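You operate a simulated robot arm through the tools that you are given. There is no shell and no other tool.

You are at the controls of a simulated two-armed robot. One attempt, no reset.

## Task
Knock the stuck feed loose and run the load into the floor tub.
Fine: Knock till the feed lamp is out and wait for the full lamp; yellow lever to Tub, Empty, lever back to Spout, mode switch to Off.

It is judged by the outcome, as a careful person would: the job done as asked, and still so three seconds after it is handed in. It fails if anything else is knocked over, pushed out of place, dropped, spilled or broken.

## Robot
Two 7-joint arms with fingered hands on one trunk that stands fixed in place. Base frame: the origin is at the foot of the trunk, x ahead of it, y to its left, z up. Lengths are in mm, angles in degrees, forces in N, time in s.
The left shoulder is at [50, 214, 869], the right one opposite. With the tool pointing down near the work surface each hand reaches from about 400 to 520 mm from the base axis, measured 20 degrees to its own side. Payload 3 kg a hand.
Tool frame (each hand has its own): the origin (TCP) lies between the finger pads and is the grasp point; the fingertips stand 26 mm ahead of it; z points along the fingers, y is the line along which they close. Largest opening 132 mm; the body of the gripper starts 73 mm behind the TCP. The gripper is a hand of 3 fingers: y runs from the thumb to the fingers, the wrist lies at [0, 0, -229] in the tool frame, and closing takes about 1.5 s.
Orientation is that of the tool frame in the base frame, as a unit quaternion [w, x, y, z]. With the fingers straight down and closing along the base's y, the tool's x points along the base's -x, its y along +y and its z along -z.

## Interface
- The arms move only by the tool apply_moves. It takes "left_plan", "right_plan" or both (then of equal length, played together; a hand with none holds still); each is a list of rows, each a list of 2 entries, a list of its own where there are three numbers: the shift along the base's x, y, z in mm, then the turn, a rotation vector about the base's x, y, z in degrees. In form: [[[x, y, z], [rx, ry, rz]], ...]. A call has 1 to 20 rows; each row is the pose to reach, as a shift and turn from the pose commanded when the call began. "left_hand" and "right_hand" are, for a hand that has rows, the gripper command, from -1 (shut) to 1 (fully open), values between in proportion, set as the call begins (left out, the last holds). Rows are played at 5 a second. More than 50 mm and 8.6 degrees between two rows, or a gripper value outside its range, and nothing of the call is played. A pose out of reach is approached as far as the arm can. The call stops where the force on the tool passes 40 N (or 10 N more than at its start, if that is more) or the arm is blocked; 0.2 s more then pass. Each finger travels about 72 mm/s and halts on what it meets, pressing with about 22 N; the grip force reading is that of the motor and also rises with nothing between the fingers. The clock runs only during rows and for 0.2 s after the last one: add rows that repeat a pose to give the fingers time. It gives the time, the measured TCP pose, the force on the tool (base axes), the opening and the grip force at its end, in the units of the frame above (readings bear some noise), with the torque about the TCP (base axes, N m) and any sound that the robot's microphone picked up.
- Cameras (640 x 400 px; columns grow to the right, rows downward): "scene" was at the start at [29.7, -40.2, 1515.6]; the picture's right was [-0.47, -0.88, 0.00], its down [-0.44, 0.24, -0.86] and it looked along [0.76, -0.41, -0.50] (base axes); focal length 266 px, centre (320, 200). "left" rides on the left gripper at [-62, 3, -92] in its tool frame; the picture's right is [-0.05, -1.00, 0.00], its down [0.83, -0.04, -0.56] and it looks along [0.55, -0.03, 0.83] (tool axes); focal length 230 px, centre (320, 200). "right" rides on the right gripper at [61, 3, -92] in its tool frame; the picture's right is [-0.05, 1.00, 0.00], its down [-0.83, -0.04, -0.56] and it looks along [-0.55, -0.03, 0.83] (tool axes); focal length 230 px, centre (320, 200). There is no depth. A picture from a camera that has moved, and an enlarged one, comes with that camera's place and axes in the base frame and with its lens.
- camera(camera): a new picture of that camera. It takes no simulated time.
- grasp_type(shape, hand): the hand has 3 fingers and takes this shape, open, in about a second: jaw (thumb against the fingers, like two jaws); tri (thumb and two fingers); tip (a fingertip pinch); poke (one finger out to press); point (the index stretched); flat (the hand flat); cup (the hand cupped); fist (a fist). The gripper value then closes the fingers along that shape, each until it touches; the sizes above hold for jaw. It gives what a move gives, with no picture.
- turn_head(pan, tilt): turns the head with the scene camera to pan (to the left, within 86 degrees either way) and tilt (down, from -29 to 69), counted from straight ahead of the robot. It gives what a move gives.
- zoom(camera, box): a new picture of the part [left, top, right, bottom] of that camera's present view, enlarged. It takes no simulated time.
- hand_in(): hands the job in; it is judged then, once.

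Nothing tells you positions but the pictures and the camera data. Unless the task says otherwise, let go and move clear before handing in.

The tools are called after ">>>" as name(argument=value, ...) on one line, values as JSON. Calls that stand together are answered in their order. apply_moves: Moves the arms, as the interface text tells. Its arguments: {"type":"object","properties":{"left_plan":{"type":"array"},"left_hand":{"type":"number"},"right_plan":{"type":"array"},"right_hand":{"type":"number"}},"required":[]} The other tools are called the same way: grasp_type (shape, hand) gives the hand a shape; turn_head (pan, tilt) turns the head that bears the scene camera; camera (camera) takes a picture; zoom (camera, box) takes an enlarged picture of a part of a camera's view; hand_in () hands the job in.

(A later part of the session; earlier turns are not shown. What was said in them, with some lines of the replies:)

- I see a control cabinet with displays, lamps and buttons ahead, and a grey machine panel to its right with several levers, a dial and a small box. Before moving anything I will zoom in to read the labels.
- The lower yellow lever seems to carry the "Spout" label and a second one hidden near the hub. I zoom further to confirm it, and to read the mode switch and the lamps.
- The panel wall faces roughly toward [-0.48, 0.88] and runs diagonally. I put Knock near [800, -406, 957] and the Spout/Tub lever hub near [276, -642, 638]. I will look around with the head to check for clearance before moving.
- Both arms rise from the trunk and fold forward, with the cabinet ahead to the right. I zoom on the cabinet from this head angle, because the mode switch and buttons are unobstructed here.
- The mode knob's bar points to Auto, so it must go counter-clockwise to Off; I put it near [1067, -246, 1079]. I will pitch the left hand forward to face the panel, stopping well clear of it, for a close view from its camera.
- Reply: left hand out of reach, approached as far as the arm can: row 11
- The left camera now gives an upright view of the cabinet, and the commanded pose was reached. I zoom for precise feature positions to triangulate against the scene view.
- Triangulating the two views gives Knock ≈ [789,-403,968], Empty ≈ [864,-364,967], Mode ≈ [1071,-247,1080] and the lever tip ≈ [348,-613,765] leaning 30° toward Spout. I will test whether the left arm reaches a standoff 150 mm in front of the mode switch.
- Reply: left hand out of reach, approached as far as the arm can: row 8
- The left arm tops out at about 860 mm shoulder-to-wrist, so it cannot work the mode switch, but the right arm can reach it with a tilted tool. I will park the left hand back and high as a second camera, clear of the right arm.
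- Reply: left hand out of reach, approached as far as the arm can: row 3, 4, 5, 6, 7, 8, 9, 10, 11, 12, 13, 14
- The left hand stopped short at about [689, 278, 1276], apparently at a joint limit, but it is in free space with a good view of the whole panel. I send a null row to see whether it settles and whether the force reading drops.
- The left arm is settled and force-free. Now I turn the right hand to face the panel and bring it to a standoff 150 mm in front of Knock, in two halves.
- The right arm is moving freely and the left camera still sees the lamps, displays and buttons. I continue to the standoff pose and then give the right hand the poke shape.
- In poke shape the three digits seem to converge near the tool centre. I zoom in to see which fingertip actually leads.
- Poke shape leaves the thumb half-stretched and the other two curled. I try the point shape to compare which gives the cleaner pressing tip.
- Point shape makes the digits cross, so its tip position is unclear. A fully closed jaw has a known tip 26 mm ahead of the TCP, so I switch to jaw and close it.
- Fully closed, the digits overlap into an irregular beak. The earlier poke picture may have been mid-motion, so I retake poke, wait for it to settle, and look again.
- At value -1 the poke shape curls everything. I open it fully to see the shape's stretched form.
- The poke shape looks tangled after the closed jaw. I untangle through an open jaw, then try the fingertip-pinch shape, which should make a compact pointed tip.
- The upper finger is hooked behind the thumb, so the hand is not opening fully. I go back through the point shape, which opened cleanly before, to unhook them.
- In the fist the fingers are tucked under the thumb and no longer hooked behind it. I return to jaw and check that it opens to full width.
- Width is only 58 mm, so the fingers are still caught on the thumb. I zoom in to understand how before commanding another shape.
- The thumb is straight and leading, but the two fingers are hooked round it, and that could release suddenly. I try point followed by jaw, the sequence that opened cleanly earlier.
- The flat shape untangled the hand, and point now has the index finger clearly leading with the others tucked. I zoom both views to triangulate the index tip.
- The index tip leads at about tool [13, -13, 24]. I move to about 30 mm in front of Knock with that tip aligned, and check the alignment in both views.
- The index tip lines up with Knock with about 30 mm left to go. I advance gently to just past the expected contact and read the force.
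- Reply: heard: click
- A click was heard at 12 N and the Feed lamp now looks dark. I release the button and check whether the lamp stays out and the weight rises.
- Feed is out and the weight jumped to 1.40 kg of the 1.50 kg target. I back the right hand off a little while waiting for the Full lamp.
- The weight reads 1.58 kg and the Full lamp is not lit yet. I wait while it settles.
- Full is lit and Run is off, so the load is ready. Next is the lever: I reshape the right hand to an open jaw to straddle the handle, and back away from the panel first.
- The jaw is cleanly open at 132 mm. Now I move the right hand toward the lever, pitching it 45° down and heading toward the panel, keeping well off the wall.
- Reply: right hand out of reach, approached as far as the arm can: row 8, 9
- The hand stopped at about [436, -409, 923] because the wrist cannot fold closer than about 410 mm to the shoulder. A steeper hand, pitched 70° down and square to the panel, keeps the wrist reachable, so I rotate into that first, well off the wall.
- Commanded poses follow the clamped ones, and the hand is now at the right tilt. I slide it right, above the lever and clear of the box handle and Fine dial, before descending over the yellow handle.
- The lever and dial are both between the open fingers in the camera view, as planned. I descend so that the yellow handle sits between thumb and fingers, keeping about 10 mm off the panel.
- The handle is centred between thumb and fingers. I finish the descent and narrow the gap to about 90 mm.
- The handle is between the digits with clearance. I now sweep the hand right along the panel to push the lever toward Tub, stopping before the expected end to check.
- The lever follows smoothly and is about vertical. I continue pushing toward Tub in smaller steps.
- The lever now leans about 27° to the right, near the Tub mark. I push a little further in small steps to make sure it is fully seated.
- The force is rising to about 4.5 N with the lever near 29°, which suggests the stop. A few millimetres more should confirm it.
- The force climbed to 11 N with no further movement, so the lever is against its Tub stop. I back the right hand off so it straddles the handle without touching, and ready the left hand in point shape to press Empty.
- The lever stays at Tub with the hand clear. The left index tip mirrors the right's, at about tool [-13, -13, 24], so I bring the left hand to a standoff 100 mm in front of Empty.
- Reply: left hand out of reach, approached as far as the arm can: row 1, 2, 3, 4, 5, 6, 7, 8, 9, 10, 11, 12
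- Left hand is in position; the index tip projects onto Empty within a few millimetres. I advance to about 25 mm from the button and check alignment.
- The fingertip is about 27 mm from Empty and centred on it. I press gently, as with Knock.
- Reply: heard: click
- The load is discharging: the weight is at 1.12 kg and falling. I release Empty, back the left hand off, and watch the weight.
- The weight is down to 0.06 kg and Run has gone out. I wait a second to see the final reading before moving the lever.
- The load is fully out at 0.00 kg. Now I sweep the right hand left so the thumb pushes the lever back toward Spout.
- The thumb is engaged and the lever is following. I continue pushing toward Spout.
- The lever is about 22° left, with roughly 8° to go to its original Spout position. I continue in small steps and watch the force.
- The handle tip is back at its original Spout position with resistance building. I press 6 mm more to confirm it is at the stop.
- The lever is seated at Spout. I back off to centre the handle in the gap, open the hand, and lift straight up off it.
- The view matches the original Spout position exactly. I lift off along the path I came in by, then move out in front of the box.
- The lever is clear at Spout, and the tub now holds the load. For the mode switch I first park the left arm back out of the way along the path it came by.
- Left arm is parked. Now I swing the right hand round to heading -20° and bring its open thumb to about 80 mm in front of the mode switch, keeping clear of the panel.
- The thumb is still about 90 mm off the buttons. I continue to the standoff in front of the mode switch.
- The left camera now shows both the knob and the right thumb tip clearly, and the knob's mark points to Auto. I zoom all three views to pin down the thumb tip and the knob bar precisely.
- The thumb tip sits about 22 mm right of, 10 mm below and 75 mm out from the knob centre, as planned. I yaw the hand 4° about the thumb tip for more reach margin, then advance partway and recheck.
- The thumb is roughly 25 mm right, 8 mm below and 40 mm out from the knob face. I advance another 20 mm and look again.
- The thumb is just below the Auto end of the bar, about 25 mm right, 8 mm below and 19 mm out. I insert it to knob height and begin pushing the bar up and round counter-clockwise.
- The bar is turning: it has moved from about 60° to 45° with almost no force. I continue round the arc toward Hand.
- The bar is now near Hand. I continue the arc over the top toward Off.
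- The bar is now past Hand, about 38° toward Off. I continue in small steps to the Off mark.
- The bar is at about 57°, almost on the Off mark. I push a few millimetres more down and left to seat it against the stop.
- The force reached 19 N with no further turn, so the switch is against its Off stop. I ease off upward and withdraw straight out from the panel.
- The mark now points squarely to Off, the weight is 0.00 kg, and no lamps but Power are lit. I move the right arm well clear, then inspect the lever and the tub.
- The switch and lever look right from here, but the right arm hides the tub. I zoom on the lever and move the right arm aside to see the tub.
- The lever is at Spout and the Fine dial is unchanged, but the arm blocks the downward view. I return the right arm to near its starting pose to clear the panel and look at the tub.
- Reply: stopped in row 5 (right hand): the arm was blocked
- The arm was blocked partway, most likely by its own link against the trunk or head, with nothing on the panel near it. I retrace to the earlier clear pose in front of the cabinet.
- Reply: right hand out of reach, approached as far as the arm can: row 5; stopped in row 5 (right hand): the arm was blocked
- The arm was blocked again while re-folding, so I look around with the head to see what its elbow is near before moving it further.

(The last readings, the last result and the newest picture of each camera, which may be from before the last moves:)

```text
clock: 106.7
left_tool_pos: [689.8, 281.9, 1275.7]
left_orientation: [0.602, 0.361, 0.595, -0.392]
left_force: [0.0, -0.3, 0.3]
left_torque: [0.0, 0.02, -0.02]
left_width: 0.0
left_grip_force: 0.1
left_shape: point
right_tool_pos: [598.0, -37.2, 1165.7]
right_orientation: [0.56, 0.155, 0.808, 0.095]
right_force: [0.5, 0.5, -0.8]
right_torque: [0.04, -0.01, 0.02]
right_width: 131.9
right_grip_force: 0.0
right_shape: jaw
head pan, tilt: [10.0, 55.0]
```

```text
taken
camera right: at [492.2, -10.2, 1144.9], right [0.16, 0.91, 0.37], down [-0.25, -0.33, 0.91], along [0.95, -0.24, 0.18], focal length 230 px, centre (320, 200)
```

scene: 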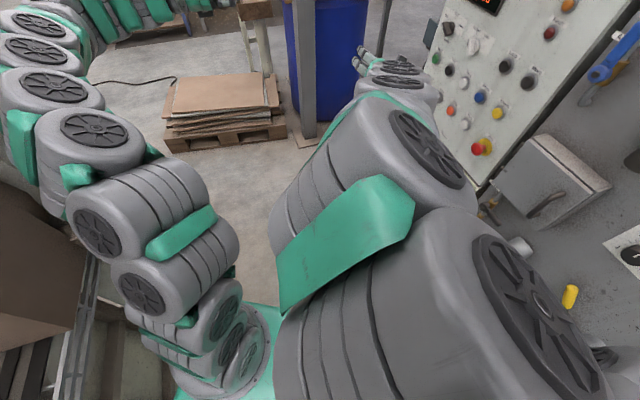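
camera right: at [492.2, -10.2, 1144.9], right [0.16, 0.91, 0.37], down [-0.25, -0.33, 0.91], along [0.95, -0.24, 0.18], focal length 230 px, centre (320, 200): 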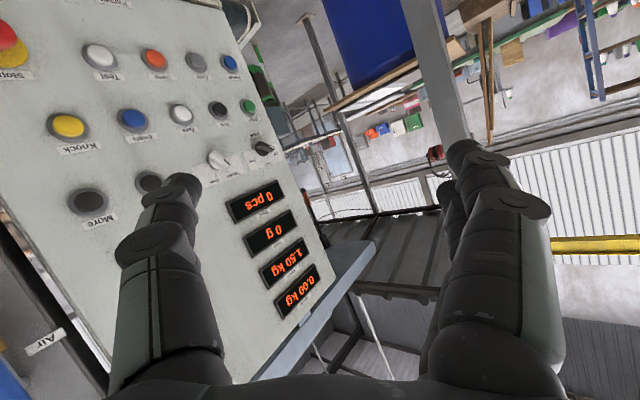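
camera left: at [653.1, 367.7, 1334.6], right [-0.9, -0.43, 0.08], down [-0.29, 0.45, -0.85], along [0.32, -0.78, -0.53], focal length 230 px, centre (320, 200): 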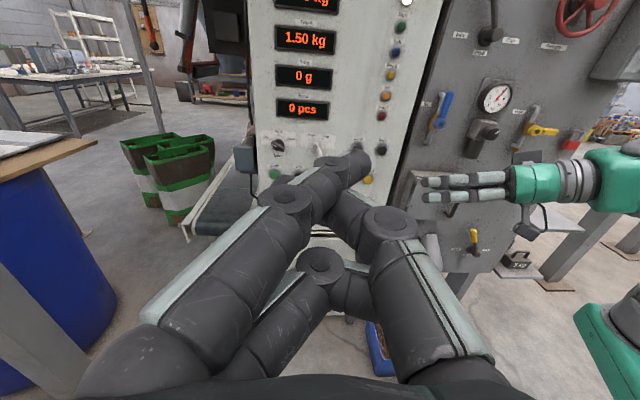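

The block was between the arm's own links; the elbow is well away from the lever, weights and trays. I take final views of the panel, lever, switch and tub to confirm everything is in place.

>>> turn_head(pan=-45, tilt=40)

>>> camera(camera="scene")

>>> zoom(camera="scene", box=[280, 150, 480, 300])

>>> zoom(camera="left", box=[250, 0, 430, 200])

>>> zoom(camera="left", box=[340, 220, 560, 390])

```text
clock: 108.0
left_tool_pos: [688.8, 281.0, 1275.7]
left_orientation: [0.602, 0.362, 0.595, -0.392]
left_force: [-0.4, -0.1, 0.0]
left_torque: [-0.04, -0.02, -0.02]
left_width: 0.0
left_grip_force: 0.1
left_shape: point
right_tool_pos: [597.0, -36.8, 1165.4]
right_orientation: [0.56, 0.156, 0.808, 0.095]
right_force: [0.2, -0.9, -0.4]
right_torque: [0.01, -0.01, 0.02]
right_width: 131.9
right_grip_force: 0.0
right_shape: jaw
head pan, tilt: [-45.0, 40.0]
```

```text
taken
```

scene: 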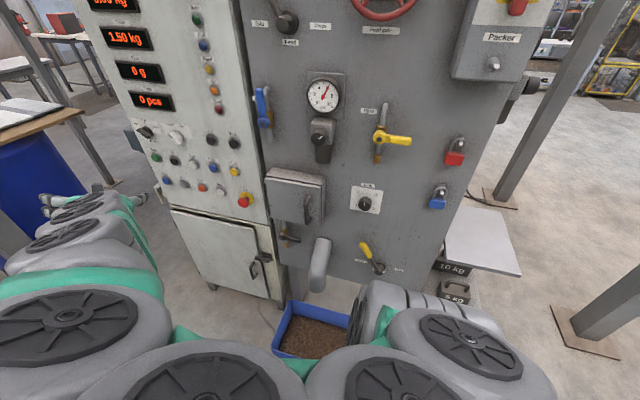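

```text
2.67 times, centred on (380, 225) of scene
camera zoom: at [11.0, -59.2, 1500.3], right [-0.71, -0.71, 0.0], down [-0.46, 0.46, -0.77], along [0.54, -0.54, -0.64], focal length 710 px, centre (160, 133)
```

zoom: 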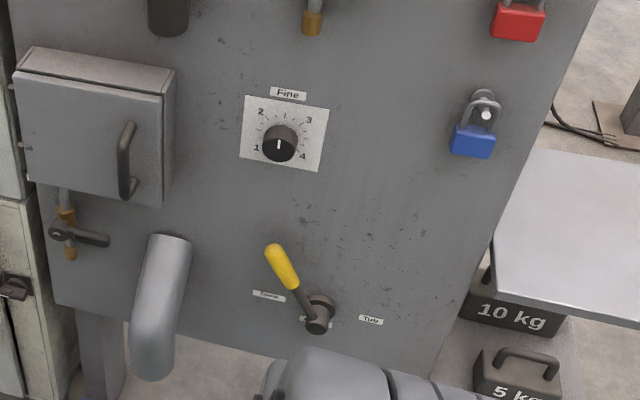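

```text
2.00 times, centred on (340, 100) of left
camera zoom: at [653.2, 368.4, 1335.0], right [-0.9, -0.43, 0.08], down [-0.29, 0.45, -0.85], along [0.33, -0.78, -0.53], focal length 460 px, centre (280, 400)
```

zoom: 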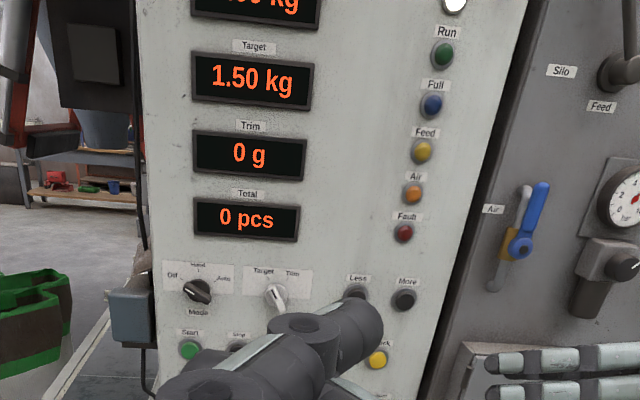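

```text
2.35 times, centred on (450, 305) of left
camera zoom: at [653.2, 368.4, 1335.0], right [-0.9, -0.43, 0.08], down [-0.29, 0.45, -0.85], along [0.33, -0.78, -0.53], focal length 541 px, centre (14, -47)
```

zoom: 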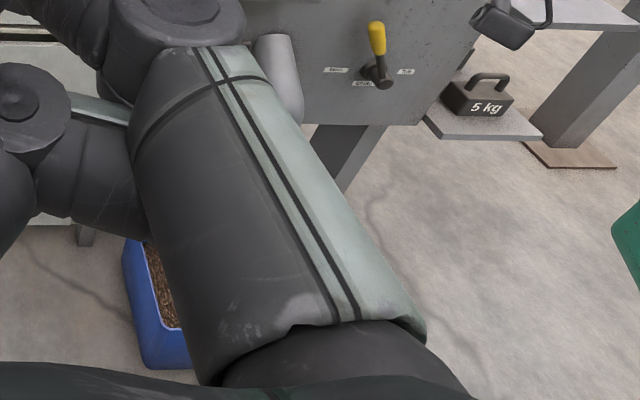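

The tub holds the load with no spill in view, the yellow lever is at Spout and the mode switch is at Off. The weight is 0.00 kg, Feed and Full are out, and the weights, padlocks and Fine dial look unmoved. Both hands are empty and clear of the panel, so I hand the job in.

>>> hand_in()

```text
The job is handed in.
```

The stuck feed is loose, the load is in the floor tub, and the job is handed in. I have no judging result yet.

- **Feed:** one press of Knock put the Feed lamp out. The weight rose to 1.58 kg against the 1.50 kg target before the Full lamp lit.
- **Emptying:** I pushed the yellow lever to its Tub stop and pressed Empty. The weight dropped to 0.00 kg, and the tub shows the load with no spill in view.
- **Finish:** the lever is back against its Spout stop and the mode switch is at Off. Only the Power lamp is lit.

While I was parking the right arm at the end, it was blocked twice. It looked like its own links meeting, well away from the panel. I left it there with both hands empty and clear of the controls. The final pictures showed nothing else on the panel or around it moved.
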